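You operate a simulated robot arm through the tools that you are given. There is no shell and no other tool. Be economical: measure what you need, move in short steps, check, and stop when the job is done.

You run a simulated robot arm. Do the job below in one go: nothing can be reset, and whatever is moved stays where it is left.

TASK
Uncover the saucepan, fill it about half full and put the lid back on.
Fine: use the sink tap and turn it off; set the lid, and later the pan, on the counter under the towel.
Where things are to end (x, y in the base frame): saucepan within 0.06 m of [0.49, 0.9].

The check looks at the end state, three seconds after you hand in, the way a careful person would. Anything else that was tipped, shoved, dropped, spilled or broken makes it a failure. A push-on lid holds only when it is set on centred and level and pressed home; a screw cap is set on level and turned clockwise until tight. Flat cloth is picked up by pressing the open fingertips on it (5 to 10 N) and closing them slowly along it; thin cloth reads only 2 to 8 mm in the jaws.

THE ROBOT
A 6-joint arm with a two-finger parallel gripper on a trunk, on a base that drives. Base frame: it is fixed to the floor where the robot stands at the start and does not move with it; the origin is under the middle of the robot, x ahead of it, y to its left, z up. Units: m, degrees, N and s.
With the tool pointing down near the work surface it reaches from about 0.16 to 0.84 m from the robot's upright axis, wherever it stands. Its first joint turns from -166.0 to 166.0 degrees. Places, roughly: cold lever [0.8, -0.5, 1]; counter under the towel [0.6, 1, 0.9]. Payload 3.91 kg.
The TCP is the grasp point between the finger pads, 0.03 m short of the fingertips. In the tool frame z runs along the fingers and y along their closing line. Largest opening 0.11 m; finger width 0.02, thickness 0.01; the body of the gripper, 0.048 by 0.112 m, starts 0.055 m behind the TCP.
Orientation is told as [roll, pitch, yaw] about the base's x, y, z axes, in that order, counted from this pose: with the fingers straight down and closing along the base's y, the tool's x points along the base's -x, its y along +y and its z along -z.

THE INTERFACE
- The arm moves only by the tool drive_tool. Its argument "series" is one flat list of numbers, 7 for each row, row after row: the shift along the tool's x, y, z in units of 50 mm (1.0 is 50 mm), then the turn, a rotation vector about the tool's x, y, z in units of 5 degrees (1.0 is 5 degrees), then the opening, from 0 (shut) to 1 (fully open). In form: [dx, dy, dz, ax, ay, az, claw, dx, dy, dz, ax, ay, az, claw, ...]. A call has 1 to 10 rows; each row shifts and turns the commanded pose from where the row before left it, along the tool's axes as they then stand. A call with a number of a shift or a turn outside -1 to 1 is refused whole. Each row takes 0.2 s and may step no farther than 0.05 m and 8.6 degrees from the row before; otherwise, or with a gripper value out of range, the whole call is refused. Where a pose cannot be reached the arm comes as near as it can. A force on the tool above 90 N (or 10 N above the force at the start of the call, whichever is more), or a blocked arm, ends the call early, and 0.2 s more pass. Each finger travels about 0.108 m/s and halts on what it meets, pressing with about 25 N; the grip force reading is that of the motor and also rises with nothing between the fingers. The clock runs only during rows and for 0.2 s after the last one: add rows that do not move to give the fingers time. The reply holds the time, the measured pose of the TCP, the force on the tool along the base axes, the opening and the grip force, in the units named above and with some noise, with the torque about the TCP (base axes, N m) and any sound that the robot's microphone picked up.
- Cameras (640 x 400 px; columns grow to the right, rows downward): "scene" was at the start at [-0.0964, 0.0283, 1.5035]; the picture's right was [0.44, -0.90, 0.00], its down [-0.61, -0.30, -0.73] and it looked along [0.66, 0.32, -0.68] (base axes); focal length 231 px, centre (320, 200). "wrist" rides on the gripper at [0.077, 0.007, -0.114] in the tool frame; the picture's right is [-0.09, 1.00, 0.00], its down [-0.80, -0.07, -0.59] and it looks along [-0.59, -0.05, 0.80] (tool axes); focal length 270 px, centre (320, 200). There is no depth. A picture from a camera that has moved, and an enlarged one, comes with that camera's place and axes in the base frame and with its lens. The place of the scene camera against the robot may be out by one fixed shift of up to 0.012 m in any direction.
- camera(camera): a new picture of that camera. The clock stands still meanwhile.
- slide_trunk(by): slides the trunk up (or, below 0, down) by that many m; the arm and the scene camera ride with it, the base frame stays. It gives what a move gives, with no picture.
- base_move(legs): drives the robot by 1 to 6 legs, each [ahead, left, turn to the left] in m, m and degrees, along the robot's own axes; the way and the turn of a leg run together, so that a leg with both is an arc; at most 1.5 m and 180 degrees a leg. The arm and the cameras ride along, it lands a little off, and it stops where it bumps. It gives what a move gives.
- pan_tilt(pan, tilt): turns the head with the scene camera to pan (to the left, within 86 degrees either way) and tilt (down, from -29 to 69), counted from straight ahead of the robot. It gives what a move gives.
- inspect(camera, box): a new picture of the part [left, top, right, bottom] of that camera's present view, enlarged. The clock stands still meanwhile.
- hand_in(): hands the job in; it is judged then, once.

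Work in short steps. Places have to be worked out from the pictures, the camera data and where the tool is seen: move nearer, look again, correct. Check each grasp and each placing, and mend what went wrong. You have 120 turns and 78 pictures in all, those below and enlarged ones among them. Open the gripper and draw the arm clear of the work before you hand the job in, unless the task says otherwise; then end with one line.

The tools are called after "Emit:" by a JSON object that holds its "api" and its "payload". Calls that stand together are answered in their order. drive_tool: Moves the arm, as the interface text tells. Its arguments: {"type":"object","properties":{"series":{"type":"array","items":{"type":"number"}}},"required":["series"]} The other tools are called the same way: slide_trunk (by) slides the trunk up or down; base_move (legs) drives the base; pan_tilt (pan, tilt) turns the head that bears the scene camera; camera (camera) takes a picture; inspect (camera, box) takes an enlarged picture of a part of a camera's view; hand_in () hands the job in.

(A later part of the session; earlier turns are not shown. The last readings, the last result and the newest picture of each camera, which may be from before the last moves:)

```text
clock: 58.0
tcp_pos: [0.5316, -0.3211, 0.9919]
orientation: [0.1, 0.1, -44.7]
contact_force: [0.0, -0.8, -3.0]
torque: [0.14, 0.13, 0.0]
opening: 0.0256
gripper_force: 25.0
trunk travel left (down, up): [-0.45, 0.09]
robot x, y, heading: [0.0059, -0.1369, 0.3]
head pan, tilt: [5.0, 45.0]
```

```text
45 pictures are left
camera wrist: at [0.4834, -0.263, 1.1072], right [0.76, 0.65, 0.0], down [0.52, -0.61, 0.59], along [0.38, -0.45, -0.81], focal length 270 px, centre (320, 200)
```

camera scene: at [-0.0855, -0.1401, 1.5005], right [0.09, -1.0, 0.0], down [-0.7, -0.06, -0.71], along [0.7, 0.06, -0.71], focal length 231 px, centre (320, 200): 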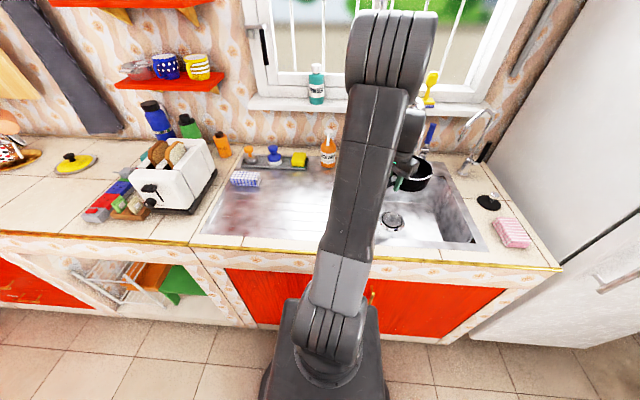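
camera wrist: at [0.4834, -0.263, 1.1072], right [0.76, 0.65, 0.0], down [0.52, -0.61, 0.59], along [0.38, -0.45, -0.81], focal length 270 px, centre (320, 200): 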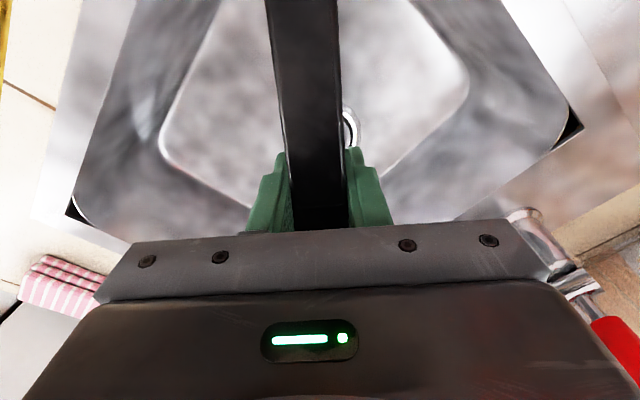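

Rotate back and return to the drainboard.

Emit:
{"api": "drive_tool", "payload": {"series": [0, 0, 0, 0, 0, -1, 0.05, 0, 0, 0, 0, 0, -1, 0.05, 0, 0, 0, 0, 0, -1, 0.05, 0, 0, 0, 0, 0, -1, 0.05, 0, 0, 0, 0, 0, -1, 0.05, 0, 0, 0, 0, 0, -1, 0.05, 0, 0, 0, 0, 0, -1, 0.05, 0, 0, 0, 0, 0, -1, 0.05, 0, 0, 0, 0, 0, -1, 0.05]}}

Emit:
{"api": "drive_tool", "payload": {"series": [0.26, 0.82, 0, 0, 0, 0, 0.05, 0.26, 0.82, 0, 0, 0, 0, 0.05, 0.26, 0.82, 0, 0, 0, 0, 0.05, 0.26, 0.82, 0, 0, 0, 0, 0.05, 0.26, 0.82, 0, 0, 0, 0, 0.05, 0.26, 0.82, 0, 0, 0, 0, 0.05, 0.26, 0.82, 0, 0, 0, 0, 0.05, 0.26, 0.82, 0, 0, 0, 0, 0.05, 0, 0, 0, 0, 0, 0, 0.05]}}

Emit:
{"api": "drive_tool", "payload": {"series": [0, 0, 0.5, 0, 0, 0, 0.05, 0, 0, 0.5, 0, 0, 0, 0.05, 0, 0, 0.2, 0, 0, 0, 0.05, 0, 0, 0.08, 0, 0, 0, 0.05, 0, 0, 0.08, 0, 0, 0, 0.05, 0, 0, 0.08, 0, 0, 0, 0.05, 0, 0, 0.08, 0, 0, 0, 0.05, 0, 0, 0.06, 0, 0, 0, 0.05, 0, 0, 0, 0, 0, 0, 0.05]}}

Emit:
{"api": "camera", "payload": {"camera": "wrist"}}

```text
clock: 60.0
tcp_pos: [0.5284, -0.3201, 0.9912]
orientation: [0.2, 0.0, 0.4]
contact_force: [0.5, -0.3, -2.9]
torque: [-0.01, 0.18, 0.01]
opening: 0.0256
gripper_force: 25.4
trunk travel left (down, up): [-0.45, 0.09]
robot x, y, heading: [-0.0007, -0.1356, 0.3]
head pan, tilt: [5.0, 45.0]
```

```text
clock: 62.0
tcp_pos: [0.4229, 0.0073, 0.9908]
orientation: [0.0, 0.0, 0.3]
contact_force: [-0.6, 0.2, -2.7]
torque: [0.0, 0.17, 0.0]
opening: 0.0257
gripper_force: 24.8
trunk travel left (down, up): [-0.45, 0.09]
robot x, y, heading: [0.006, -0.1364, 0.2]
head pan, tilt: [5.0, 45.0]
```

```text
clock: 64.0
tcp_pos: [0.4226, 0.007, 0.9116]
orientation: [0.1, 0.0, 0.3]
contact_force: [-0.3, -0.3, -2.8]
torque: [-0.01, 0.19, -0.04]
opening: 0.0256
gripper_force: 25.1
trunk travel left (down, up): [-0.45, 0.09]
robot x, y, heading: [0.0039, -0.1404, 0.4]
head pan, tilt: [5.0, 45.0]
```

```text
44 pictures are left
camera wrist: at [0.3476, 0.0131, 1.0267], right [0.08, 1.0, 0.0], down [0.8, -0.07, 0.59], along [0.59, -0.05, -0.8], focal length 270 px, centre (320, 200)
```

wrist: 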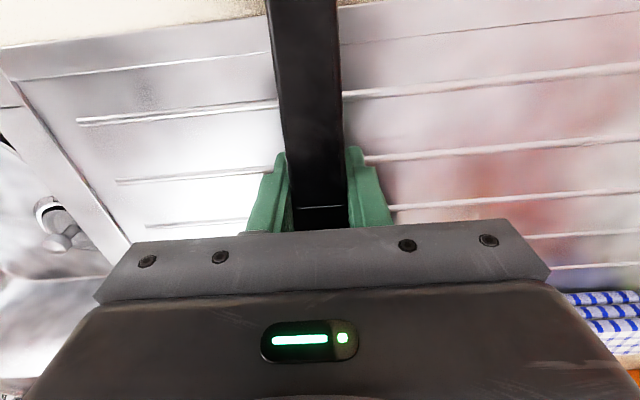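

No contact yet; pan slid up a little in the jaws. Continue in 2–3 mm steps.

Emit:
{"api": "drive_tool", "payload": {"series": [0, 0, 0.06, 0, 0, 0, 0.05, 0, 0, 0.06, 0, 0, 0, 0.05, 0, 0, 0.06, 0, 0, 0, 0.05, 0, 0, 0.06, 0, 0, 0, 0.05]}}

```text
clock: 65.0
tcp_pos: [0.4227, 0.0066, 0.9]
orientation: [0.1, -0.2, 0.3]
contact_force: [-0.7, -1.3, 3.3]
torque: [-0.04, -0.08, -0.05]
opening: 0.0256
gripper_force: 25.6
trunk travel left (down, up): [-0.45, 0.09]
robot x, y, heading: [0.0049, -0.1409, 0.1]
head pan, tilt: [5.0, 45.0]
```

Pan touches down at z≈0.900. Open and rise.

Emit:
{"api": "drive_tool", "payload": {"series": [0, 0, 0, 0, 0, 0, 0.2, 0, 0, 0, 0, 0, 0, 0.35, 0, 0, 0, 0, 0, 0, 0.6, 0, 0, 0, 0, 0, 0, 1, 0, 0, 0, 0, 0, 0, 1, 0, 0, -0.5, 0, 0, 0, 1, 0, 0, -0.9, 0, 0, 0, 1, 0, 0, -0.9, 0, 0, 0, 1, 0, 0, -0.9, 0, 0, 0, 1, 0, 0, -0.9, 0, 0, 0, 1]}}

Emit:
{"api": "camera", "payload": {"camera": "wrist"}}

```text
clock: 67.2
tcp_pos: [0.4237, 0.0057, 1.1047]
orientation: [0.1, 0.1, 0.3]
contact_force: [-1.0, -0.2, 0.0]
torque: [0.0, 0.02, 0.01]
opening: 0.1098
gripper_force: 0.1
trunk travel left (down, up): [-0.45, 0.09]
robot x, y, heading: [0.0023, -0.1358, 0.1]
head pan, tilt: [5.0, 45.0]
```

```text
43 pictures are left
camera wrist: at [0.3468, 0.0115, 1.2211], right [0.08, 1.0, 0.0], down [0.8, -0.07, 0.59], along [0.59, -0.05, -0.8], focal length 270 px, centre (320, 200)
```

wrist: 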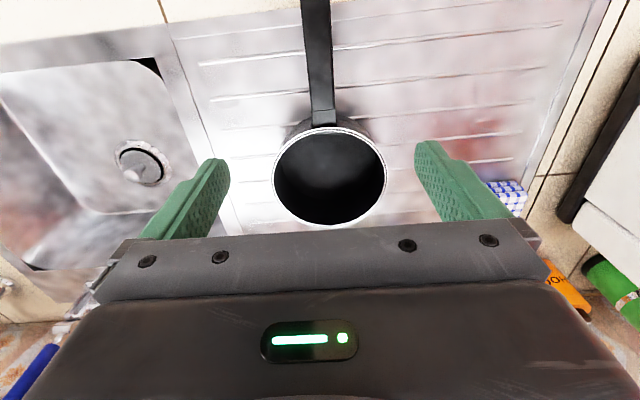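

The pan stands fine at about (0.53, 0.009). Now drive right so the blue lever is straight ahead, and pitch the tool forward to approach under the sill.

Emit:
{"api": "base_move", "payload": {"legs": [[0, -0.34, 0]]}}

Emit:
{"api": "drive_tool", "payload": {"series": [0, 0, 0, 0, -1, 0, 1, 0, 0, 0, 0, -1, 0, 1, 0, 0, 0, 0, -1, 0, 1, 0, 0, 0, 0, -1, 0, 1, 0, 0, 0, 0, -1, 0, 1, 0, 0, 0, 0, -1, 0, 1, 0, 0, 0, 0, -1, 0, 1, 0, 0, 0, 0, -1, 0, 1, 0, 0, 0, 0, 0, 0, 1]}}

Emit:
{"api": "camera", "payload": {"camera": "wrist"}}

Emit:
{"api": "camera", "payload": {"camera": "scene"}}

```text
clock: 69.5
tcp_pos: [0.4249, -0.331, 1.1052]
orientation: [0.1, 0.0, 0.4]
contact_force: [-0.1, 0.2, -0.4]
torque: [0.03, 0.0, 0.01]
opening: 0.1102
gripper_force: 0.0
trunk travel left (down, up): [-0.45, 0.09]
robot x, y, heading: [0.0055, -0.4793, 0.4]
head pan, tilt: [5.0, 45.0]
```

```text
clock: 71.5
tcp_pos: [0.4234, -0.332, 1.1056]
orientation: [0.1, -40.1, 0.4]
contact_force: [-0.1, 0.5, 0.9]
torque: [-0.01, -0.03, -0.01]
opening: 0.1099
gripper_force: 0.2
trunk travel left (down, up): [-0.45, 0.09]
robot x, y, heading: [0.0056, -0.4773, 0.6]
head pan, tilt: [5.0, 45.0]
```

```text
42 pictures are left
camera wrist: at [0.2932, -0.3263, 1.1442], right [0.06, 1.0, 0.06], down [0.23, -0.07, 0.97], along [0.97, -0.04, -0.23], focal length 270 px, centre (320, 200)
```

wrist: 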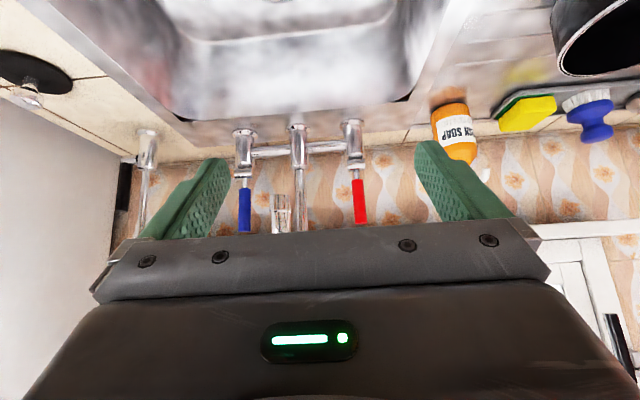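

```text
41 pictures are left
camera scene: at [-0.084, -0.4791, 1.5005], right [0.09, -1.0, 0.0], down [-0.7, -0.07, -0.71], along [0.7, 0.07, -0.71], focal length 231 px, centre (320, 200)
```

scene: 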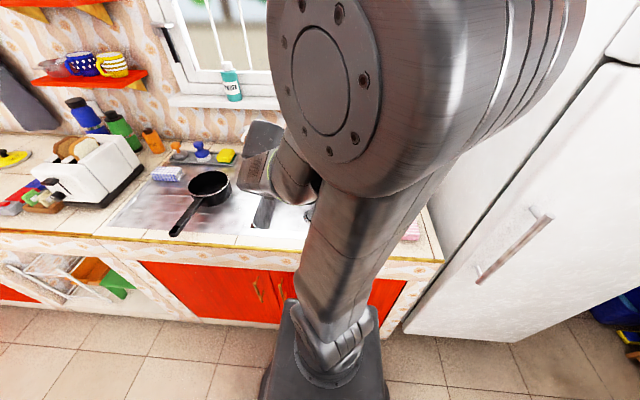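

Blue lever ≈(0.83, −0.51), its grip from z 0.98 to 1.07; outlet ≈(0.608, −0.385, 1.06). Shift the base a bit further right so the arm stays clear of the spout, and pitch to −60°.

Emit:
{"api": "base_move", "payload": {"legs": [[0, -0.08, 0]]}}

Emit:
{"api": "drive_tool", "payload": {"series": [0, -0.5, 0, 0, -1, 0, 1, 0, -0.5, 0, 0, -1, 0, 1, 0, -0.5, 0, 0, -1, 0, 1, 0, -0.5, 0, 0, -1, 0, 1, 0, 0, 0, 0, 0, 0, 1]}}

Emit:
{"api": "camera", "payload": {"camera": "wrist"}}

```text
clock: 72.5
tcp_pos: [0.4257, -0.4117, 1.1071]
orientation: [0.1, -40.0, 0.5]
contact_force: [-1.8, -0.5, 0.5]
torque: [-0.02, 0.03, 0.01]
opening: 0.11
gripper_force: 0.0
trunk travel left (down, up): [-0.45, 0.09]
robot x, y, heading: [0.007, -0.5542, 0.2]
head pan, tilt: [5.0, 45.0]
```

```text
clock: 73.7
tcp_pos: [0.4292, -0.4798, 1.1063]
orientation: [0.0, -59.5, 0.2]
contact_force: [-0.5, 0.2, -0.4]
torque: [0.0, -0.01, 0.0]
opening: 0.1102
gripper_force: 0.1
out of reach, approached as far as the arm can: row 3, 4
trunk travel left (down, up): [-0.45, 0.09]
robot x, y, heading: [0.0075, -0.5542, 0.5]
head pan, tilt: [5.0, 45.0]
```

```text
40 pictures are left
camera wrist: at [0.293, -0.4741, 1.0988], right [0.04, 1.0, 0.08], down [-0.11, -0.07, 0.99], along [0.99, -0.05, 0.1], focal length 270 px, centre (320, 200)
```

wrist: 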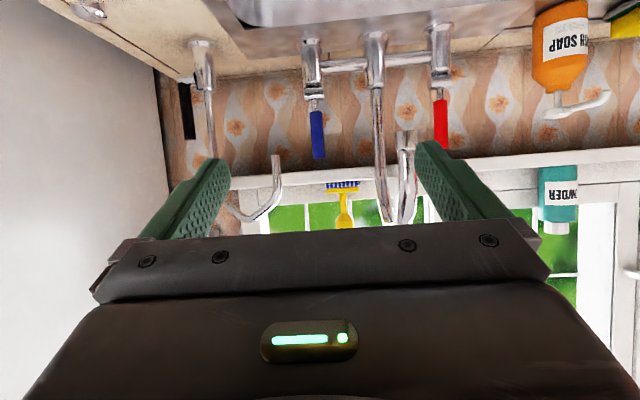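

Refined: lever (0.795, −0.496, 0.99–1.072), outlet (0.616, −0.386, 1.061). The filter tap's spout may be close to my path on the right; take a second view to triangulate it.

Emit:
{"api": "drive_tool", "payload": {"series": [0, 0.8, 0, 0, 0, 0, 1, 0, 0.8, 0, 0, 0, 0, 1, 0, 0.8, 0, 0, 0, 0, 1, 0, 0, 0, 0, 0, 0, 1]}}

Emit:
{"api": "camera", "payload": {"camera": "wrist"}}

```text
clock: 74.7
tcp_pos: [0.4284, -0.3608, 1.1065]
orientation: [0.1, -60.0, 0.3]
contact_force: [0.7, 1.2, -0.5]
torque: [-0.01, -0.03, -0.05]
opening: 0.11
gripper_force: 0.1
trunk travel left (down, up): [-0.45, 0.09]
robot x, y, heading: [0.0057, -0.556, 0.3]
head pan, tilt: [5.0, 45.0]
```

```text
39 pictures are left
camera wrist: at [0.2916, -0.3549, 1.0968], right [0.04, 1.0, 0.08], down [-0.11, -0.07, 0.99], along [0.99, -0.04, 0.11], focal length 270 px, centre (320, 200)
```

wrist: 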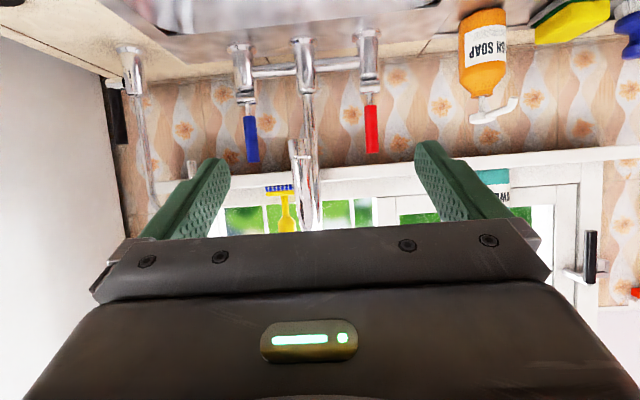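

Filter spout tip is at (0.668, −0.55, 1.07), outlet at y −0.386; a level gripper at z≈1.015 passes below both. Pitch to about −85° and line up at y≈−0.488.

Emit:
{"api": "drive_tool", "payload": {"series": [0, -0.3, 0.8, 0, 0, 0, 1, 0, -0.3, 0.8, 0, 0, 0, 1, 0, -0.4, 0, 0, -1, 0, 1, 0, -0.4, 0, 0, -1, 0, 1, 0, -0.4, 0, 0, -1, 0, 1, 0, -0.4, 0, 0, -1, 0, 1, 0, -0.4, 0, 0, -1, 0, 1, 0, 0, 0, 0, 0, 0, 1]}}

```text
clock: 76.5
tcp_pos: [0.4929, -0.4349, 1.0896]
orientation: [-9.7, -84.6, 9.7]
contact_force: [-0.2, 0.6, -0.6]
torque: [0.0, 0.01, -0.01]
opening: 0.1102
gripper_force: 0.0
out of reach, approached as far as the arm can: row 5, 6, 7
trunk travel left (down, up): [-0.45, 0.09]
robot x, y, heading: [0.0058, -0.5544, 0.3]
head pan, tilt: [5.0, 45.0]
```

The pose is partly out of reach at this trunk height. I'll raise the tool, then lower the trunk by the same amount.

Emit:
{"api": "drive_tool", "payload": {"series": [-0.9, 0, 0, 0, 0, 0, 1, -0.9, 0, 0, 0, 0, 0, 1, -0.9, 0, 0, 0, 0, 0, 1, 0, 0, 0, 0, 0, 0, 1]}}

Emit:
{"api": "slide_trunk", "payload": {"by": -0.15}}

```text
clock: 77.5
tcp_pos: [0.5061, -0.4374, 1.2257]
orientation: [1.5, -85.1, -1.0]
contact_force: [0.4, -0.5, -0.8]
torque: [0.03, -0.04, -0.02]
opening: 0.11
gripper_force: 0.0
trunk travel left (down, up): [-0.45, 0.09]
robot x, y, heading: [0.0087, -0.5534, 0.4]
head pan, tilt: [5.0, 45.0]
```

```text
clock: 79.3
tcp_pos: [0.5057, -0.4382, 1.0752]
orientation: [1.4, -85.0, -0.9]
contact_force: [-0.4, -0.1, 0.8]
torque: [0.04, 0.0, -0.03]
opening: 0.1097
gripper_force: 0.2
trunk travel left (down, up): [-0.3, 0.24]
robot x, y, heading: [0.0077, -0.5551, 0.4]
head pan, tilt: [5.0, 45.0]
```

Reachable now. Lower to z≈1.018, align y −0.488, move forward to x≈0.62, and look.

Emit:
{"api": "drive_tool", "payload": {"series": [0.47, -0.5, 0, 0, 0, 0, 1, 0.47, -0.5, 0, 0, 0, 0, 1, 0, 0, 0.8, 0, 0, 0, 1, 0, 0, 0.8, 0, 0, 0, 1, 0, 0, 0.7, 0, 0, 0, 1, 0, 0, 0, 0, 0, 0, 1]}}

Emit:
{"api": "camera", "payload": {"camera": "wrist"}}

Emit:
{"api": "pan_tilt", "payload": {"pan": 0, "tilt": 38}}

Emit:
{"api": "camera", "payload": {"camera": "scene"}}

```text
clock: 80.7
tcp_pos: [0.6111, -0.4344, 1.0289]
orientation: [0.8, -84.9, -0.9]
contact_force: [0.1, -0.4, -0.4]
torque: [0.01, -0.01, -0.01]
opening: 0.1102
gripper_force: 0.1
out of reach, approached as far as the arm can: row 1, 2, 3, 4, 5
trunk travel left (down, up): [-0.3, 0.24]
robot x, y, heading: [0.0095, -0.5583, 0.5]
head pan, tilt: [5.0, 45.0]
```

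```text
38 pictures are left
camera wrist: at [0.4911, -0.427, 0.9625], right [0.01, 1.0, 0.09], down [-0.52, -0.07, 0.85], along [0.85, -0.05, 0.52], focal length 270 px, centre (320, 200)
```

wrist: 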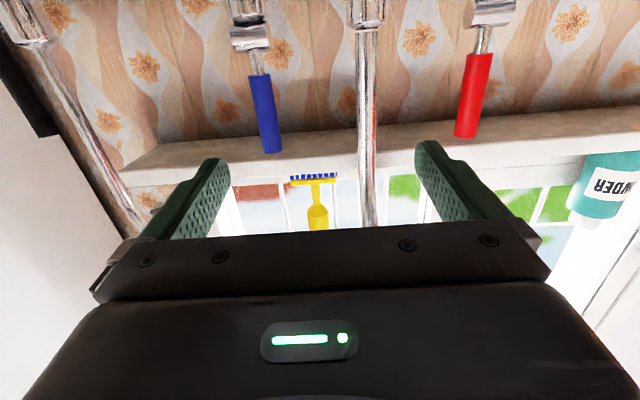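

```text
clock: 81.3
tcp_pos: [0.6096, -0.4335, 1.0282]
orientation: [1.0, -84.9, -0.7]
contact_force: [0.0, 0.0, 0.6]
torque: [-0.02, -0.03, 0.02]
opening: 0.11
gripper_force: 0.0
trunk travel left (down, up): [-0.3, 0.24]
robot x, y, heading: [0.0088, -0.5532, 0.5]
head pan, tilt: [0.0, 38.0]
```

```text
37 pictures are left
camera scene: at [-0.0779, -0.5643, 1.3607], right [0.01, -1.0, 0.0], down [-0.62, 0.0, -0.79], along [0.79, 0.01, -0.62], focal length 231 px, centre (320, 200)
```

scene: 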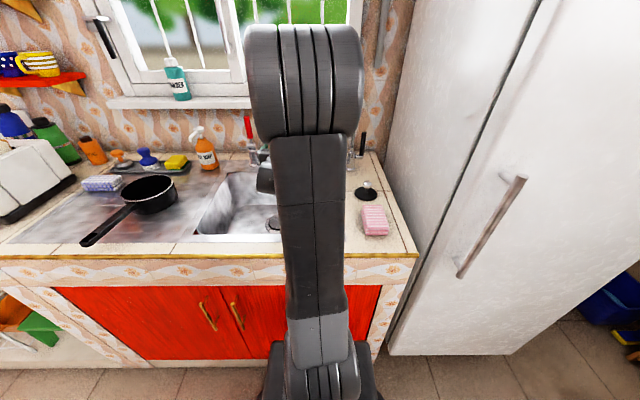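

The lateral reach is limited in this pose, so I'll shift the base right by 5.5 cm instead.

Emit:
{"api": "base_move", "payload": {"legs": [[0, -0.057, 0]]}}

Emit:
{"api": "camera", "payload": {"camera": "wrist"}}

```text
clock: 82.3
tcp_pos: [0.6108, -0.4894, 1.0285]
orientation: [1.0, -84.9, -0.7]
contact_force: [0.3, -0.1, -0.1]
torque: [0.03, 0.01, -0.03]
opening: 0.1098
gripper_force: 0.1
trunk travel left (down, up): [-0.3, 0.24]
robot x, y, heading: [0.0105, -0.6104, 0.6]
head pan, tilt: [0.0, 38.0]
```

```text
36 pictures are left
camera wrist: at [0.491, -0.4833, 0.9626], right [0.01, 1.0, 0.09], down [-0.52, -0.07, 0.85], along [0.85, -0.05, 0.52], focal length 270 px, centre (320, 200)
```

wrist: 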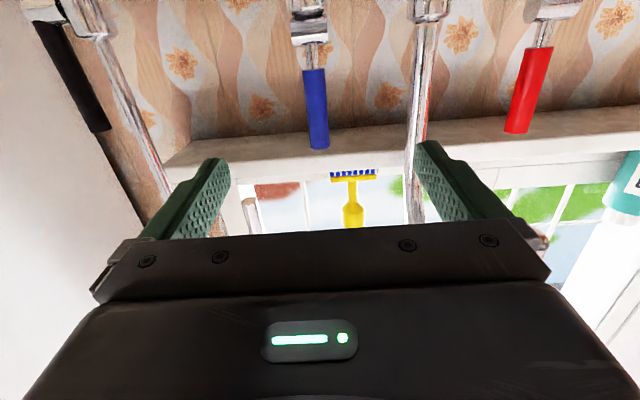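

Aligned: the lever is centred at y≈−0.495. Check that the commanded pose is stable, then advance in part.

Emit:
{"api": "drive_tool", "payload": {"series": [0, 0, 0, 0, 0, 0, 1, 0, 0, 0, 0, 0, 0, 1]}}

```text
clock: 82.9
tcp_pos: [0.6106, -0.4899, 1.0286]
orientation: [1.0, -84.9, -0.8]
contact_force: [-0.8, -0.4, -0.4]
torque: [-0.01, 0.0, 0.01]
opening: 0.1102
gripper_force: 0.0
trunk travel left (down, up): [-0.3, 0.24]
robot x, y, heading: [0.0056, -0.6117, 0.5]
head pan, tilt: [0.0, 38.0]
```

Emit:
{"api": "drive_tool", "payload": {"series": [0.1, 0, 0.5, 0, 0, 0, 1, 0.1, 0, 0.5, 0, 0, 0, 1, 0, 0, 0.5, 0, 0, 0, 1, 0, 0, 0, 0, 0, 0, 1]}}

```text
clock: 83.9
tcp_pos: [0.6862, -0.4871, 1.0124]
orientation: [0.4, -84.8, -0.8]
contact_force: [1.0, 0.2, -0.3]
torque: [0.0, -0.02, 0.0]
opening: 0.1101
gripper_force: 0.2
out of reach, approached as far as the arm can: row 3
trunk travel left (down, up): [-0.3, 0.24]
robot x, y, heading: [0.0098, -0.6123, 0.6]
head pan, tilt: [0.0, 38.0]
```

Moving cleanly; continue forward until the lever is between the pads.

Emit:
{"api": "drive_tool", "payload": {"series": [0, -0.03, 0.45, 0, 0, 0, 1, 0, -0.03, 0.45, 0, 0, 0, 1, 0, 0, 0.45, 0, 0, 0, 1, 0, 0, 0.45, 0, 0, 0, 1, 0, 0, 0.3, 0, 0, 0, 1, 0, 0, 0, 0, 0, 0, 1]}}

Emit:
{"api": "camera", "payload": {"camera": "wrist"}}

```text
clock: 85.3
tcp_pos: [0.79, -0.4836, 1.0045]
orientation: [0.5, -84.8, -0.7]
contact_force: [0.2, -0.4, 0.4]
torque: [0.02, -0.01, -0.01]
opening: 0.1098
gripper_force: 0.0
out of reach, approached as far as the arm can: row 2
trunk travel left (down, up): [-0.3, 0.24]
robot x, y, heading: [0.0048, -0.6109, 0.4]
head pan, tilt: [0.0, 38.0]
```

```text
35 pictures are left
camera wrist: at [0.6707, -0.476, 0.9397], right [0.01, 1.0, 0.09], down [-0.52, -0.07, 0.85], along [0.85, -0.06, 0.52], focal length 270 px, centre (320, 200)
```

wrist: 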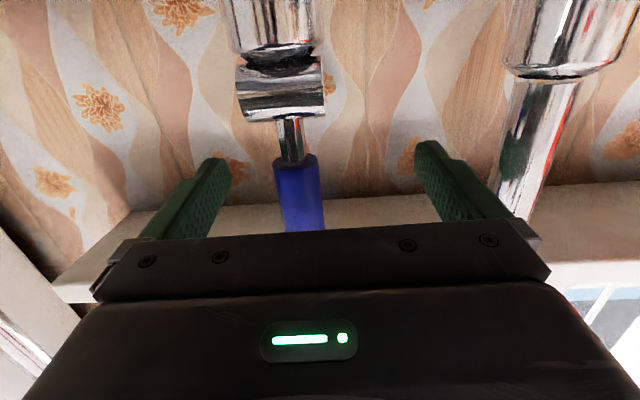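

Lever is between the fingers, about 12 mm right of centre. Shift over and close on it.

Emit:
{"api": "drive_tool", "payload": {"series": [0, -0.24, 0, 0, 0, 0, 1, 0, 0, 0, 0, 0, 0, 1, 0, 0, 0, 0, 0, 0, 1]}}

```text
clock: 86.1
tcp_pos: [0.7914, -0.4877, 1.0077]
orientation: [0.4, -84.9, -0.9]
contact_force: [0.4, 0.4, -1.0]
torque: [-0.01, -0.01, 0.01]
opening: 0.11
gripper_force: 0.0
out of reach, approached as far as the arm can: row 1
trunk travel left (down, up): [-0.3, 0.24]
robot x, y, heading: [0.0064, -0.6142, 0.4]
head pan, tilt: [0.0, 38.0]
```

Emit:
{"api": "base_move", "payload": {"legs": [[0, -0.009, 0]]}}

Emit:
{"api": "drive_tool", "payload": {"series": [0, 0, 0, 0, 0, 0, 0.7, 0, 0, 0, 0, 0, 0, 0.5, 0, 0, 0, 0, 0, 0, 0.4, 0, 0, 0, 0, 0, 0, 0.3]}}

Emit:
{"api": "camera", "payload": {"camera": "wrist"}}

```text
clock: 86.8
tcp_pos: [0.7908, -0.4966, 1.008]
orientation: [0.3, -84.7, -0.8]
contact_force: [-0.1, 0.0, 0.3]
torque: [-0.01, -0.01, -0.03]
opening: 0.1102
gripper_force: 0.1
trunk travel left (down, up): [-0.3, 0.24]
robot x, y, heading: [0.0035, -0.6211, 0.7]
head pan, tilt: [0.0, 38.0]
```

```text
clock: 87.8
tcp_pos: [0.7913, -0.4965, 1.0078]
orientation: [0.4, -84.8, -0.7]
contact_force: [-0.1, 0.2, 0.0]
torque: [0.01, 0.0, 0.02]
opening: 0.0331
gripper_force: 0.0
trunk travel left (down, up): [-0.3, 0.24]
robot x, y, heading: [0.0046, -0.6228, 0.7]
head pan, tilt: [0.0, 38.0]
```

```text
34 pictures are left
camera wrist: at [0.6712, -0.4884, 0.9421], right [0.02, 1.0, 0.09], down [-0.52, -0.07, 0.85], along [0.85, -0.06, 0.52], focal length 270 px, centre (320, 200)
```

wrist: 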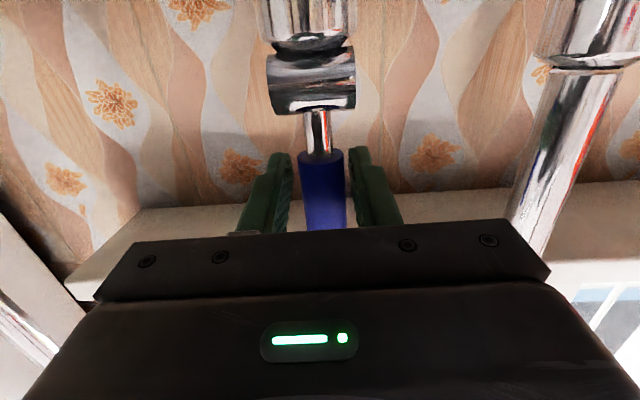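

Centred. Grip the lever and pull gently toward the robot, watching force and sound.

Emit:
{"api": "drive_tool", "payload": {"series": [0, 0, 0, 0, 0, 0, 0.1, 0, 0, 0, 0, 0, 0, 0.05, 0, 0, -0.12, 0, 0, 0, 0.05, 0, 0, -0.12, 0, 0, 0, 0.05, 0, 0, 0, 0, 0, 0, 0.05]}}

```text
clock: 89.0
tcp_pos: [0.779, -0.4958, 1.0068]
orientation: [-0.5, -84.6, 0.0]
contact_force: [14.7, 9.6, -0.6]
torque: [0.34, -0.65, 0.12]
opening: 0.023
gripper_force: 45.0
trunk travel left (down, up): [-0.3, 0.24]
robot x, y, heading: [0.0071, -0.62, 0.6]
head pan, tilt: [0.0, 38.0]
```

Emit:
{"api": "drive_tool", "payload": {"series": [0.03, 0, -0.15, 0, 0, 0, 0.05, 0.05, 0, -0.15, 0, 0, 0, 0.05, 0, 0, 0, 0, 0, 0, 0.05]}}

Emit:
{"api": "camera", "payload": {"camera": "wrist"}}

```text
clock: 89.8
tcp_pos: [0.7656, -0.4957, 1.0046]
orientation: [-0.9, -84.7, 0.4]
contact_force: [22.1, 13.8, 2.7]
torque: [0.47, -1.1, 0.29]
opening: 0.0226
gripper_force: 45.0
trunk travel left (down, up): [-0.3, 0.24]
robot x, y, heading: [0.008, -0.6236, 0.3]
head pan, tilt: [0.0, 38.0]
```

```text
33 pictures are left
camera wrist: at [0.6461, -0.4868, 0.939], right [0.02, 1.0, 0.09], down [-0.52, -0.06, 0.85], along [0.85, -0.06, 0.52], focal length 270 px, centre (320, 200)
```

wrist: 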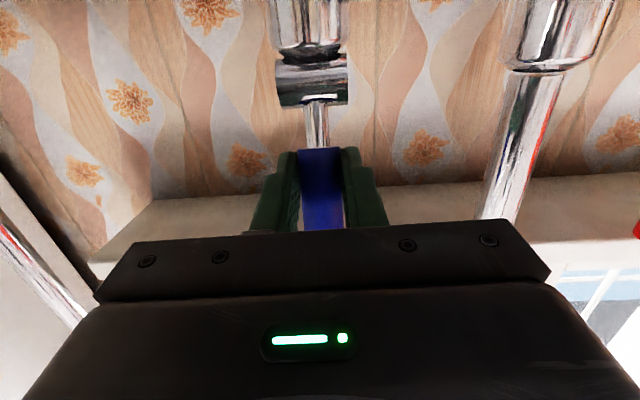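

Apparent lever size indicates it is tilting toward me (~30°). Continue along the arc.

Emit:
{"api": "drive_tool", "payload": {"series": [0.14, 0, -0.14, 0, 0, 0, 0.05, 0.16, 0, -0.12, 0, 0, 0, 0.05, 0.18, 0, -0.1, 0, 0, 0, 0.05, 0, 0, 0, 0, 0, 0, 0.05]}}

Emit:
{"api": "camera", "payload": {"camera": "wrist"}}

Emit:
{"api": "camera", "payload": {"camera": "scene"}}

```text
clock: 90.8
tcp_pos: [0.7428, -0.4939, 0.9866]
orientation: [0.0, -84.9, -1.1]
contact_force: [8.1, 4.1, 24.6]
torque: [0.42, -1.37, 0.4]
opening: 0.0226
gripper_force: 45.1
trunk travel left (down, up): [-0.3, 0.24]
robot x, y, heading: [0.0072, -0.6229, 0.5]
head pan, tilt: [0.0, 38.0]
```

```text
32 pictures are left
camera wrist: at [0.6233, -0.4855, 0.9206], right [0.03, 1.0, 0.09], down [-0.52, -0.06, 0.85], along [0.85, -0.07, 0.52], focal length 270 px, centre (320, 200)
```

wrist: 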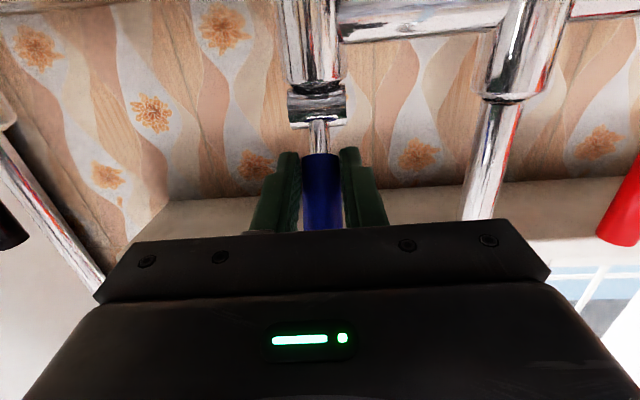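

```text
31 pictures are left
camera scene: at [-0.0791, -0.6301, 1.3608], right [0.01, -1.0, 0.0], down [-0.61, 0.0, -0.79], along [0.79, 0.01, -0.61], focal length 231 px, centre (320, 200)
```

scene: 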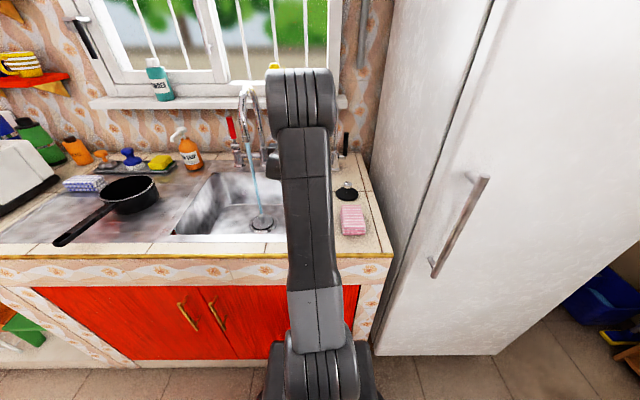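

Water is running into the drain. Release the lever and back straight out.

Emit:
{"api": "drive_tool", "payload": {"series": [0, 0, 0, 0, 0, 0, 0.3, 0, 0, 0, 0, 0, 0, 0.5, 0, 0, 0, 0, 0, 0, 0.7, 0, 0, -0.5, 0, 0, 0, 0.7, 0, 0, -0.8, 0, 0, 0, 0.7, 0, 0, -0.8, 0, 0, 0, 0.7, 0, 0, -0.8, 0, 0, 0, 0.7, 0, 0, -0.8, 0, 0, 0, 0.7, 0, 0, 0, 0, 0, 0, 0.7]}}

Emit:
{"api": "camera", "payload": {"camera": "wrist"}}

```text
clock: 92.8
tcp_pos: [0.5591, -0.4948, 0.9986]
orientation: [0.5, -84.8, -1.0]
contact_force: [-1.1, 0.1, 0.0]
torque: [0.01, -0.02, -0.01]
opening: 0.077
gripper_force: 0.1
trunk travel left (down, up): [-0.3, 0.24]
robot x, y, heading: [0.0053, -0.6209, 0.8]
head pan, tilt: [0.0, 38.0]
```

```text
30 pictures are left
camera wrist: at [0.4395, -0.4865, 0.9327], right [0.02, 1.0, 0.09], down [-0.52, -0.07, 0.85], along [0.85, -0.06, 0.52], focal length 270 px, centre (320, 200)
```

wrist: 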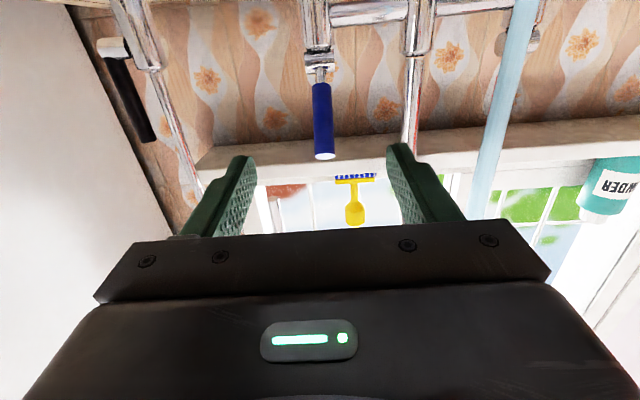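

Lever stays open; the stream falls at about (0.605, −0.387). Retract and raise, restore trunk height.

Emit:
{"api": "drive_tool", "payload": {"series": [-0.2, 0, -0.8, 0, 0, 0, 0.7, -0.4, 0, -0.7, 0, 0, 0, 0.7, -0.8, 0, 0, 0, 0, 0, 0.7, -0.8, 0, 0, 0, 0, 0, 0.7, 0, 0, 0, 0, 0, 0, 0.7]}}

Emit:
{"api": "slide_trunk", "payload": {"by": 0.15}}

Emit:
{"api": "drive_tool", "payload": {"series": [0, 0, 0, 0, 1, 0, 1, 0, 0, 0, 0, 1, 0, 1, 0, 0, 0, 0, 1, 0, 1, 0, 0, 0, 0, 1, 0, 1, 0, 0, 0, 0, 1, 0, 1, 0, 0, 0, 0, 1, 0, 1, 0, 0, 0, 0, 1, 0, 1, 0, 0, 0, 0, 1, 0, 1, 0, 0, 0, 0, 1, 0, 1, 0, 0, 0, 0, 1, 0, 1]}}

Emit:
{"api": "drive_tool", "payload": {"series": [0, 0, 0, 0, 1, 0, 1, 0, 0, 0, 0, 1, 0, 1, 0, 0, 0, 0, 1, 0, 1, 0, 0, 0, 0, 1, 0, 1, 0, 0, 0, 0, 1, 0, 1, 0, 0, 0, 0, 1, 0, 1, 0, 0, 0, 0, 1, 0, 1, 0, 0, 0, 0, 0, 0, 1]}}

Emit:
{"api": "base_move", "payload": {"legs": [[0, 0.48, 0]]}}

```text
clock: 94.0
tcp_pos: [0.4938, -0.4938, 1.1175]
orientation: [0.2, -84.8, -0.6]
contact_force: [0.2, -0.8, 0.6]
torque: [0.01, -0.02, -0.03]
opening: 0.0771
gripper_force: 0.1
trunk travel left (down, up): [-0.3, 0.24]
robot x, y, heading: [0.0099, -0.6185, 0.9]
head pan, tilt: [0.0, 38.0]
```

```text
clock: 95.8
tcp_pos: [0.4943, -0.4927, 1.2674]
orientation: [0.3, -84.8, -0.7]
contact_force: [0.0, 0.4, 0.2]
torque: [0.02, 0.01, -0.01]
opening: 0.0769
gripper_force: 0.1
trunk travel left (down, up): [-0.45, 0.09]
robot x, y, heading: [0.0074, -0.6229, 0.2]
head pan, tilt: [0.0, 38.0]
```

```text
clock: 98.0
tcp_pos: [0.4946, -0.4913, 1.2664]
orientation: [-0.1, -34.8, -0.4]
contact_force: [0.5, 0.5, 0.8]
torque: [0.02, -0.02, 0.01]
opening: 0.1101
gripper_force: 0.1
trunk travel left (down, up): [-0.45, 0.09]
robot x, y, heading: [0.0064, -0.6221, 0.9]
head pan, tilt: [0.0, 38.0]
```

```text
clock: 99.8
tcp_pos: [0.4932, -0.4935, 1.2662]
orientation: [0.0, 0.2, -0.5]
contact_force: [-0.6, 0.9, 0.1]
torque: [0.0, -0.04, -0.01]
opening: 0.11
gripper_force: 0.1
trunk travel left (down, up): [-0.45, 0.09]
robot x, y, heading: [0.0103, -0.6236, 0.7]
head pan, tilt: [0.0, 38.0]
```

```text
clock: 102.6
tcp_pos: [0.4956, -0.0307, 1.2668]
orientation: [0.0, 0.3, -1.3]
contact_force: [-0.2, 0.2, 0.0]
torque: [-0.03, 0.02, 0.02]
opening: 0.11
gripper_force: 0.1
trunk travel left (down, up): [-0.45, 0.09]
robot x, y, heading: [0.0072, -0.1509, -0.5]
head pan, tilt: [0.0, 38.0]
```

Back beside the pan. Move above the handle and look.

Emit:
{"api": "drive_tool", "payload": {"series": [0.24, 0.15, 0.8, 0, 0, -0.25, 1, 0.24, 0.15, 0.8, 0, 0, 0, 1, 0.24, 0.15, 0.8, 0, 0, 0, 1, 0.24, 0.15, 0.8, 0, 0, 0, 1, 0.24, 0.15, 0.8, 0, 0, 0, 1, 0, 0, 0, 0, 0, 0, 1]}}

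Emit:
{"api": "camera", "payload": {"camera": "wrist"}}

```text
clock: 104.0
tcp_pos: [0.4362, 0.005, 1.0677]
orientation: [0.0, 0.2, -0.2]
contact_force: [0.4, 0.7, 0.7]
torque: [0.02, -0.01, 0.0]
opening: 0.1099
gripper_force: 0.2
trunk travel left (down, up): [-0.45, 0.09]
robot x, y, heading: [0.0077, -0.1486, -0.4]
head pan, tilt: [0.0, 38.0]
```

```text
29 pictures are left
camera wrist: at [0.3594, 0.0124, 1.1816], right [0.09, 1.0, 0.0], down [0.8, -0.07, 0.59], along [0.59, -0.05, -0.81], focal length 270 px, centre (320, 200)
```

wrist: 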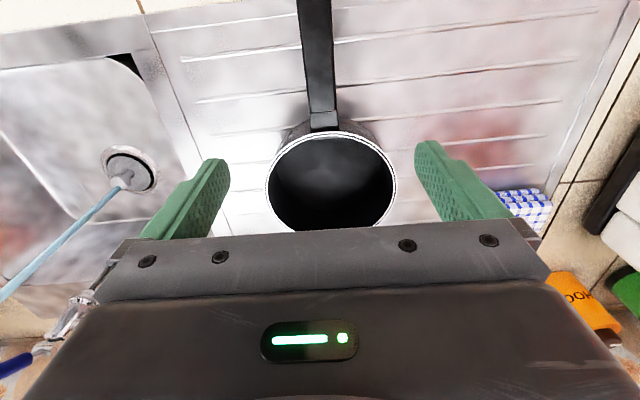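

Handle lined up. Descend, grip.

Emit:
{"api": "drive_tool", "payload": {"series": [0, 0.04, 0.8, 0, 0, 0, 1, 0, 0, 0.8, 0, 0, 0, 1, 0, 0, 0.8, 0, 0, 0, 1, 0, 0, 0.8, 0, 0, 0, 1, 0, 0, 0, 0, 0, 0, 0.6, 0, 0, 0, 0, 0, 0, 0.35, 0, 0, 0, 0, 0, 0, 0.2, 0, 0, 0, 0, 0, 0, 0.05, 0, 0, 0, 0, 0, 0, 0.05, 0, 0, 0, 0, 0, 0, 0.05]}}

Emit:
{"api": "camera", "payload": {"camera": "wrist"}}

```text
clock: 106.2
tcp_pos: [0.4342, 0.0088, 0.9063]
orientation: [0.0, 0.2, -0.2]
contact_force: [-0.2, 0.2, -0.1]
torque: [-0.01, 0.19, 0.0]
opening: 0.0259
gripper_force: 24.8
trunk travel left (down, up): [-0.45, 0.09]
robot x, y, heading: [0.0059, -0.1493, -0.6]
head pan, tilt: [0.0, 38.0]
```

```text
28 pictures are left
camera wrist: at [0.3592, 0.0161, 1.0218], right [0.09, 1.0, 0.0], down [0.8, -0.07, 0.59], along [0.59, -0.05, -0.81], focal length 270 px, centre (320, 200)
```

wrist: 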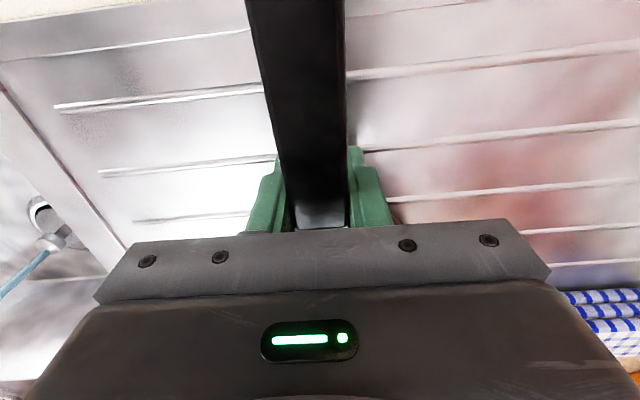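

Gripped. Lift, rotate to yaw −45°, keep away from the stream for now, and check the empty weight.

Emit:
{"api": "drive_tool", "payload": {"series": [0, 0, -0.3, 0, 0, 0, 0.05, 0, 0, -0.5, 0, 0, 1, 0.05, 0, 0, -0.6, 0, 0, 1, 0.05, 0, 0, 0, 0, 0, 1, 0.05, 0, 0, 0, 0, 0, 1, 0.05, 0, 0, 0, 0, 0, 1, 0.05, 0, 0, 0, 0, 0, 1, 0.05, 0, 0, 0, 0, 0, 1, 0.05, 0, 0, 0, 0, 0, 1, 0.05, 0, 0, 0, 0, 0, 1, 0.05]}}

Emit:
{"api": "pan_tilt", "payload": {"pan": -25, "tilt": 40}}

```text
clock: 108.4
tcp_pos: [0.4353, 0.0081, 0.9766]
orientation: [-0.2, 0.2, -45.3]
contact_force: [0.3, 0.1, -2.9]
torque: [0.12, 0.1, -0.02]
opening: 0.0258
gripper_force: 24.9
trunk travel left (down, up): [-0.45, 0.09]
robot x, y, heading: [0.0063, -0.151, -0.6]
head pan, tilt: [0.0, 38.0]
```

```text
clock: 109.3
tcp_pos: [0.4346, 0.0071, 0.9772]
orientation: [-0.2, 0.2, -45.2]
contact_force: [-1.0, -0.3, -3.4]
torque: [0.1, 0.12, -0.04]
opening: 0.0255
gripper_force: 24.6
trunk travel left (down, up): [-0.45, 0.09]
robot x, y, heading: [0.0074, -0.1545, -0.5]
head pan, tilt: [-25.0, 40.0]
```

Empty weight ≈3.1 N. Now carry it under the stream.

Emit:
{"api": "drive_tool", "payload": {"series": [-0.755, -0.412, 0, 0, 0, 0, 0.05, -0.755, -0.412, 0, 0, 0, 0, 0.05, -0.755, -0.412, 0, 0, 0, 0, 0.05, -0.755, -0.412, 0, 0, 0, 0, 0.05, -0.755, -0.412, 0, 0, 0, 0, 0.05, -0.755, -0.412, 0, 0, 0, 0, 0.05, -0.755, -0.412, 0, 0, 0, 0, 0.05, -0.755, -0.412, 0, 0, 0, 0, 0.05]}}

Emit:
{"api": "camera", "payload": {"camera": "scene"}}

```text
clock: 111.1
tcp_pos: [0.5322, -0.3214, 0.9756]
orientation: [-0.2, 0.4, -45.2]
contact_force: [0.5, 0.8, -4.4]
torque: [0.16, 0.19, 0.0]
opening: 0.0258
gripper_force: 25.0
trunk travel left (down, up): [-0.45, 0.09]
robot x, y, heading: [0.0068, -0.1486, -0.3]
head pan, tilt: [-25.0, 40.0]
```

```text
27 pictures are left
camera scene: at [-0.0861, -0.195, 1.5077], right [-0.43, -0.9, 0.0], down [-0.58, 0.28, -0.77], along [0.69, -0.33, -0.64], focal length 231 px, centre (320, 200)
```

scene: 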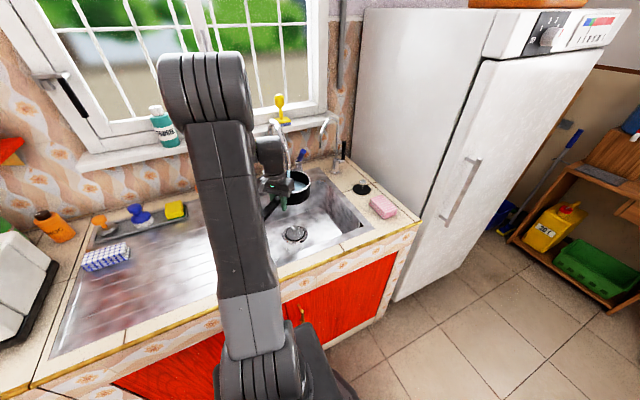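

Emit:
{"api": "inspect", "payload": {"camera": "scene", "box": [250, 110, 350, 235]}}

Emit:
{"api": "drive_tool", "payload": {"series": [0, 0, 0, 0, 0, 0, 0.05, 0, 0, 0, 0, 0, 0, 0.05]}}

```text
3.20 times, centred on (300, 172) of scene
camera zoom: at [-0.0861, -0.195, 1.5077], right [-0.43, -0.9, 0.0], down [-0.58, 0.28, -0.77], along [0.69, -0.33, -0.64], focal length 739 px, centre (384, 288)
```

zoom: 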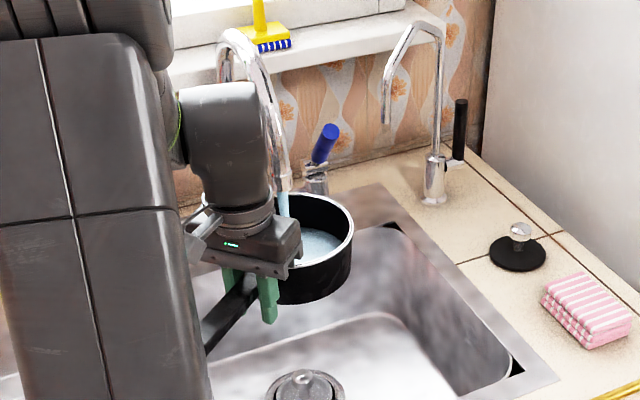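

```text
clock: 111.7
tcp_pos: [0.5326, -0.3204, 0.9765]
orientation: [-0.2, 0.2, -45.2]
contact_force: [-0.8, 0.6, -6.7]
torque: [0.27, 0.27, -0.01]
opening: 0.0259
gripper_force: 25.3
trunk travel left (down, up): [-0.45, 0.09]
robot x, y, heading: [0.0081, -0.1481, -0.8]
head pan, tilt: [-25.0, 40.0]
```

It fills fast (~0.3 kg already). Look at the level before deciding.

Emit:
{"api": "inspect", "payload": {"camera": "scene", "box": [275, 150, 325, 212]}}

```text
6.45 times, centred on (300, 181) of scene
camera zoom: at [-0.0862, -0.1947, 1.5077], right [-0.43, -0.9, 0.0], down [-0.58, 0.28, -0.77], along [0.69, -0.33, -0.64], focal length 1491 px, centre (449, 323)
```

zoom: 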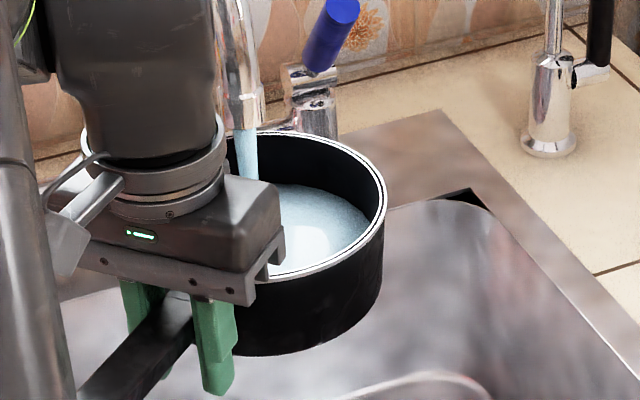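

Level is roughly 30–35% and exiting takes ~0.4 s more of stream, which should land near half. Exit now, back along the same path.

Emit:
{"api": "drive_tool", "payload": {"series": [0.755, 0.412, 0, 0, 0, 0, 0.05, 0.755, 0.412, 0, 0, 0, 0, 0.05, 0.755, 0.412, 0, 0, 0, 0, 0.05, 0.6, 0.33, 0, 0, 0, 0, 0.05, 0.3, 0.16, 0, 0, 0, 0, 0.05, 0, 0, 0, 0, 0, 0, 0.05]}}

Emit:
{"api": "camera", "payload": {"camera": "scene"}}

```text
clock: 113.1
tcp_pos: [0.4809, -0.1494, 0.9774]
orientation: [-0.2, 0.2, -45.1]
contact_force: [-0.5, -1.0, -7.6]
torque: [0.31, 0.32, -0.02]
opening: 0.0261
gripper_force: 25.3
trunk travel left (down, up): [-0.45, 0.09]
robot x, y, heading: [0.006, -0.1512, -0.6]
head pan, tilt: [-25.0, 40.0]
```

```text
24 pictures are left
camera scene: at [-0.0863, -0.1943, 1.5078], right [-0.43, -0.9, 0.0], down [-0.58, 0.28, -0.77], along [0.69, -0.33, -0.64], focal length 231 px, centre (320, 200)
```

scene: 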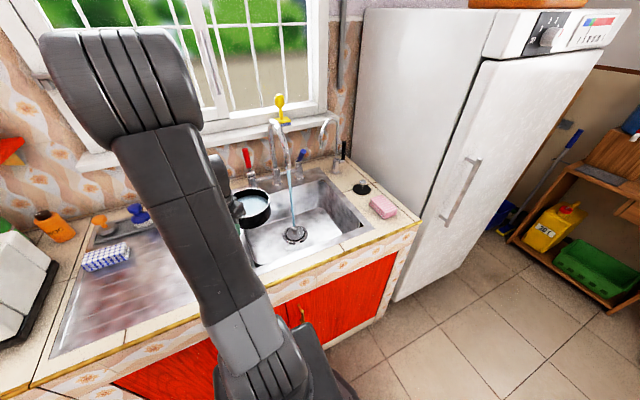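

Emit:
{"api": "inspect", "payload": {"camera": "scene", "box": [228, 175, 288, 245]}}

```text
5.71 times, centred on (258, 210) of scene
camera zoom: at [-0.0863, -0.1943, 1.5078], right [-0.43, -0.9, 0.0], down [-0.58, 0.28, -0.77], along [0.69, -0.33, -0.64], focal length 1320 px, centre (674, 143)
```

zoom: 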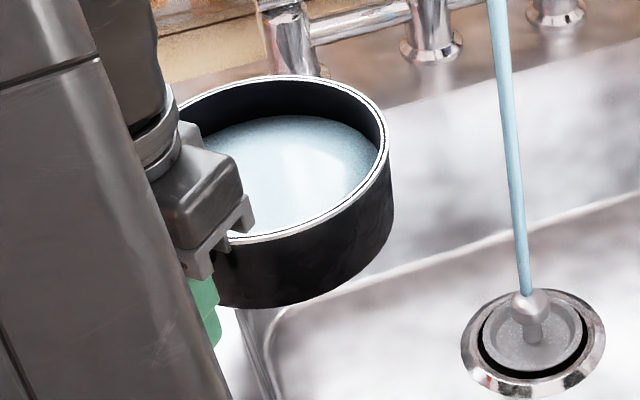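

Level is about half. Continue to the drainboard, rotate back to yaw 0.

Emit:
{"api": "drive_tool", "payload": {"series": [0.57, 0.31, 0, 0, 0, 0, 0.05, 0.57, 0.31, 0, 0, 0, 0, 0.05, 0.57, 0.31, 0, 0, 0, 0, 0.05, 0.57, 0.31, 0, 0, 0, 0, 0.05, 0.57, 0.31, 0, 0, 0, 0, 0.05, 0, 0, 0, 0, 0, 0, 0.05]}}

Emit:
{"api": "drive_tool", "payload": {"series": [0, 0, 0, 0, 0, -1, 0.05, 0, 0, 0, 0, 0, -1, 0.05, 0, 0, 0, 0, 0, -1, 0.05, 0, 0, 0, 0, 0, -1, 0.05, 0, 0, 0, 0, 0, -1, 0.05, 0, 0, 0, 0, 0, -1, 0.05, 0, 0, 0, 0, 0, -1, 0.05, 0, 0, 0, 0, 0, -1, 0.05, 0, 0, 0, 0, 0, -1, 0.05, 0, 0, 0, 0, 0, 0, 0.05]}}

Emit:
{"api": "drive_tool", "payload": {"series": [0, 0, 0.4, 0, 0, 0, 0.05, 0, 0, 0.4, 0, 0, 0, 0.05, 0, 0, 0.3, 0, 0, 0, 0.05, 0, 0, 0.1, 0, 0, 0, 0.05, 0, 0, 0.06, 0, 0, 0, 0.05, 0, 0, 0.06, 0, 0, 0, 0.05, 0, 0, 0.04, 0, 0, 0, 0.05, 0, 0, 0, 0, 0, 0, 0.05]}}

```text
clock: 114.5
tcp_pos: [0.4362, 0.0067, 0.9766]
orientation: [-0.3, 0.2, -45.1]
contact_force: [-0.4, 0.5, -6.8]
torque: [0.31, 0.29, -0.02]
opening: 0.0259
gripper_force: 25.1
trunk travel left (down, up): [-0.45, 0.09]
robot x, y, heading: [0.009, -0.1519, -0.9]
head pan, tilt: [-25.0, 40.0]
```

```text
clock: 116.7
tcp_pos: [0.4356, 0.0058, 0.9771]
orientation: [0.0, 0.3, -0.1]
contact_force: [-0.2, -0.4, -7.1]
torque: [0.02, 0.46, 0.03]
opening: 0.0257
gripper_force: 25.2
trunk travel left (down, up): [-0.45, 0.09]
robot x, y, heading: [0.0044, -0.1508, -0.5]
head pan, tilt: [-25.0, 40.0]
```

```text
clock: 118.5
tcp_pos: [0.4354, 0.0071, 0.9087]
orientation: [0.2, 0.2, -0.3]
contact_force: [-0.3, 0.4, -7.4]
torque: [-0.03, 0.44, -0.01]
opening: 0.0259
gripper_force: 25.0
trunk travel left (down, up): [-0.45, 0.09]
robot x, y, heading: [0.0073, -0.1481, -0.3]
head pan, tilt: [-25.0, 40.0]
```

Emit:
{"api": "drive_tool", "payload": {"series": [0, 0, 0.04, 0, 0, 0, 0.05, 0, 0, 0.04, 0, 0, 0, 0.05, 0, 0, 0, 0, 0, 0, 0.05]}}

```text
clock: 119.3
tcp_pos: [0.4348, 0.0059, 0.906]
orientation: [0.1, 0.2, -0.2]
contact_force: [0.6, -1.0, 9.4]
torque: [-0.17, -0.21, -0.07]
opening: 0.026
gripper_force: 25.2
trunk travel left (down, up): [-0.45, 0.09]
robot x, y, heading: [0.0094, -0.1484, -0.4]
head pan, tilt: [-25.0, 40.0]
```

Down on the drainboard. Release, rise, and go close the tap.

Emit:
{"api": "drive_tool", "payload": {"series": [0, 0, -0.02, 0, 0, 0, 0.15, 0, 0, 0, 0, 0, 0, 0.3, 0, 0, 0, 0, 0, 0, 0.5, 0, 0, 0, 0, 0, 0, 0.8, 0, 0, 0, 0, 0, 0, 1, 0, 0, -0.5, 0, 0, 0, 1, 0, 0, -0.9, 0, 0, 0, 1, 0, 0, -0.9, 0, 0, 0, 1, 0, 0, -0.9, 0, 0, 0, 1, 0, 0, -0.9, 0, 0, 0, 1]}}

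Emit:
{"api": "camera", "payload": {"camera": "wrist"}}

Emit:
{"api": "base_move", "payload": {"legs": [[0, -0.47, 0.6]]}}

```text
clock: 121.5
tcp_pos: [0.4329, 0.0066, 1.1126]
orientation: [0.1, 0.3, -0.2]
contact_force: [0.2, 0.4, -0.8]
torque: [0.04, -0.02, -0.01]
opening: 0.1101
gripper_force: 0.1
trunk travel left (down, up): [-0.45, 0.09]
robot x, y, heading: [0.0072, -0.1519, -0.5]
head pan, tilt: [-25.0, 40.0]
```

```text
22 pictures are left
camera wrist: at [0.3586, 0.0134, 1.2277], right [0.09, 1.0, 0.0], down [0.8, -0.07, 0.59], along [0.59, -0.05, -0.81], focal length 270 px, centre (320, 200)
```

wrist: 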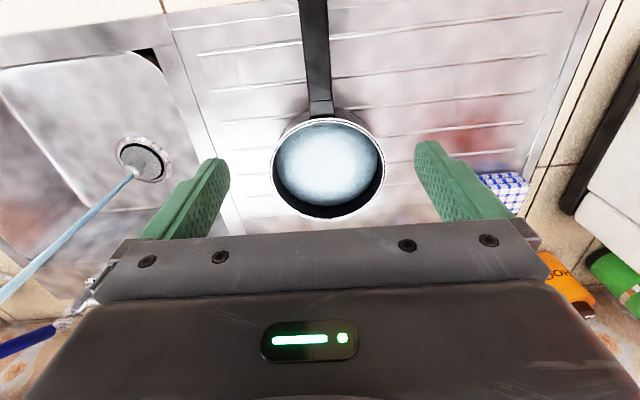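

```text
clock: 124.3
tcp_pos: [0.4315, -0.4595, 1.1125]
orientation: [0.0, 0.2, 0.6]
contact_force: [0.7, -0.3, -0.2]
torque: [0.01, -0.01, -0.04]
opening: 0.11
gripper_force: 0.0
trunk travel left (down, up): [-0.45, 0.09]
robot x, y, heading: [0.0057, -0.6224, 0.5]
head pan, tilt: [-25.0, 40.0]
```

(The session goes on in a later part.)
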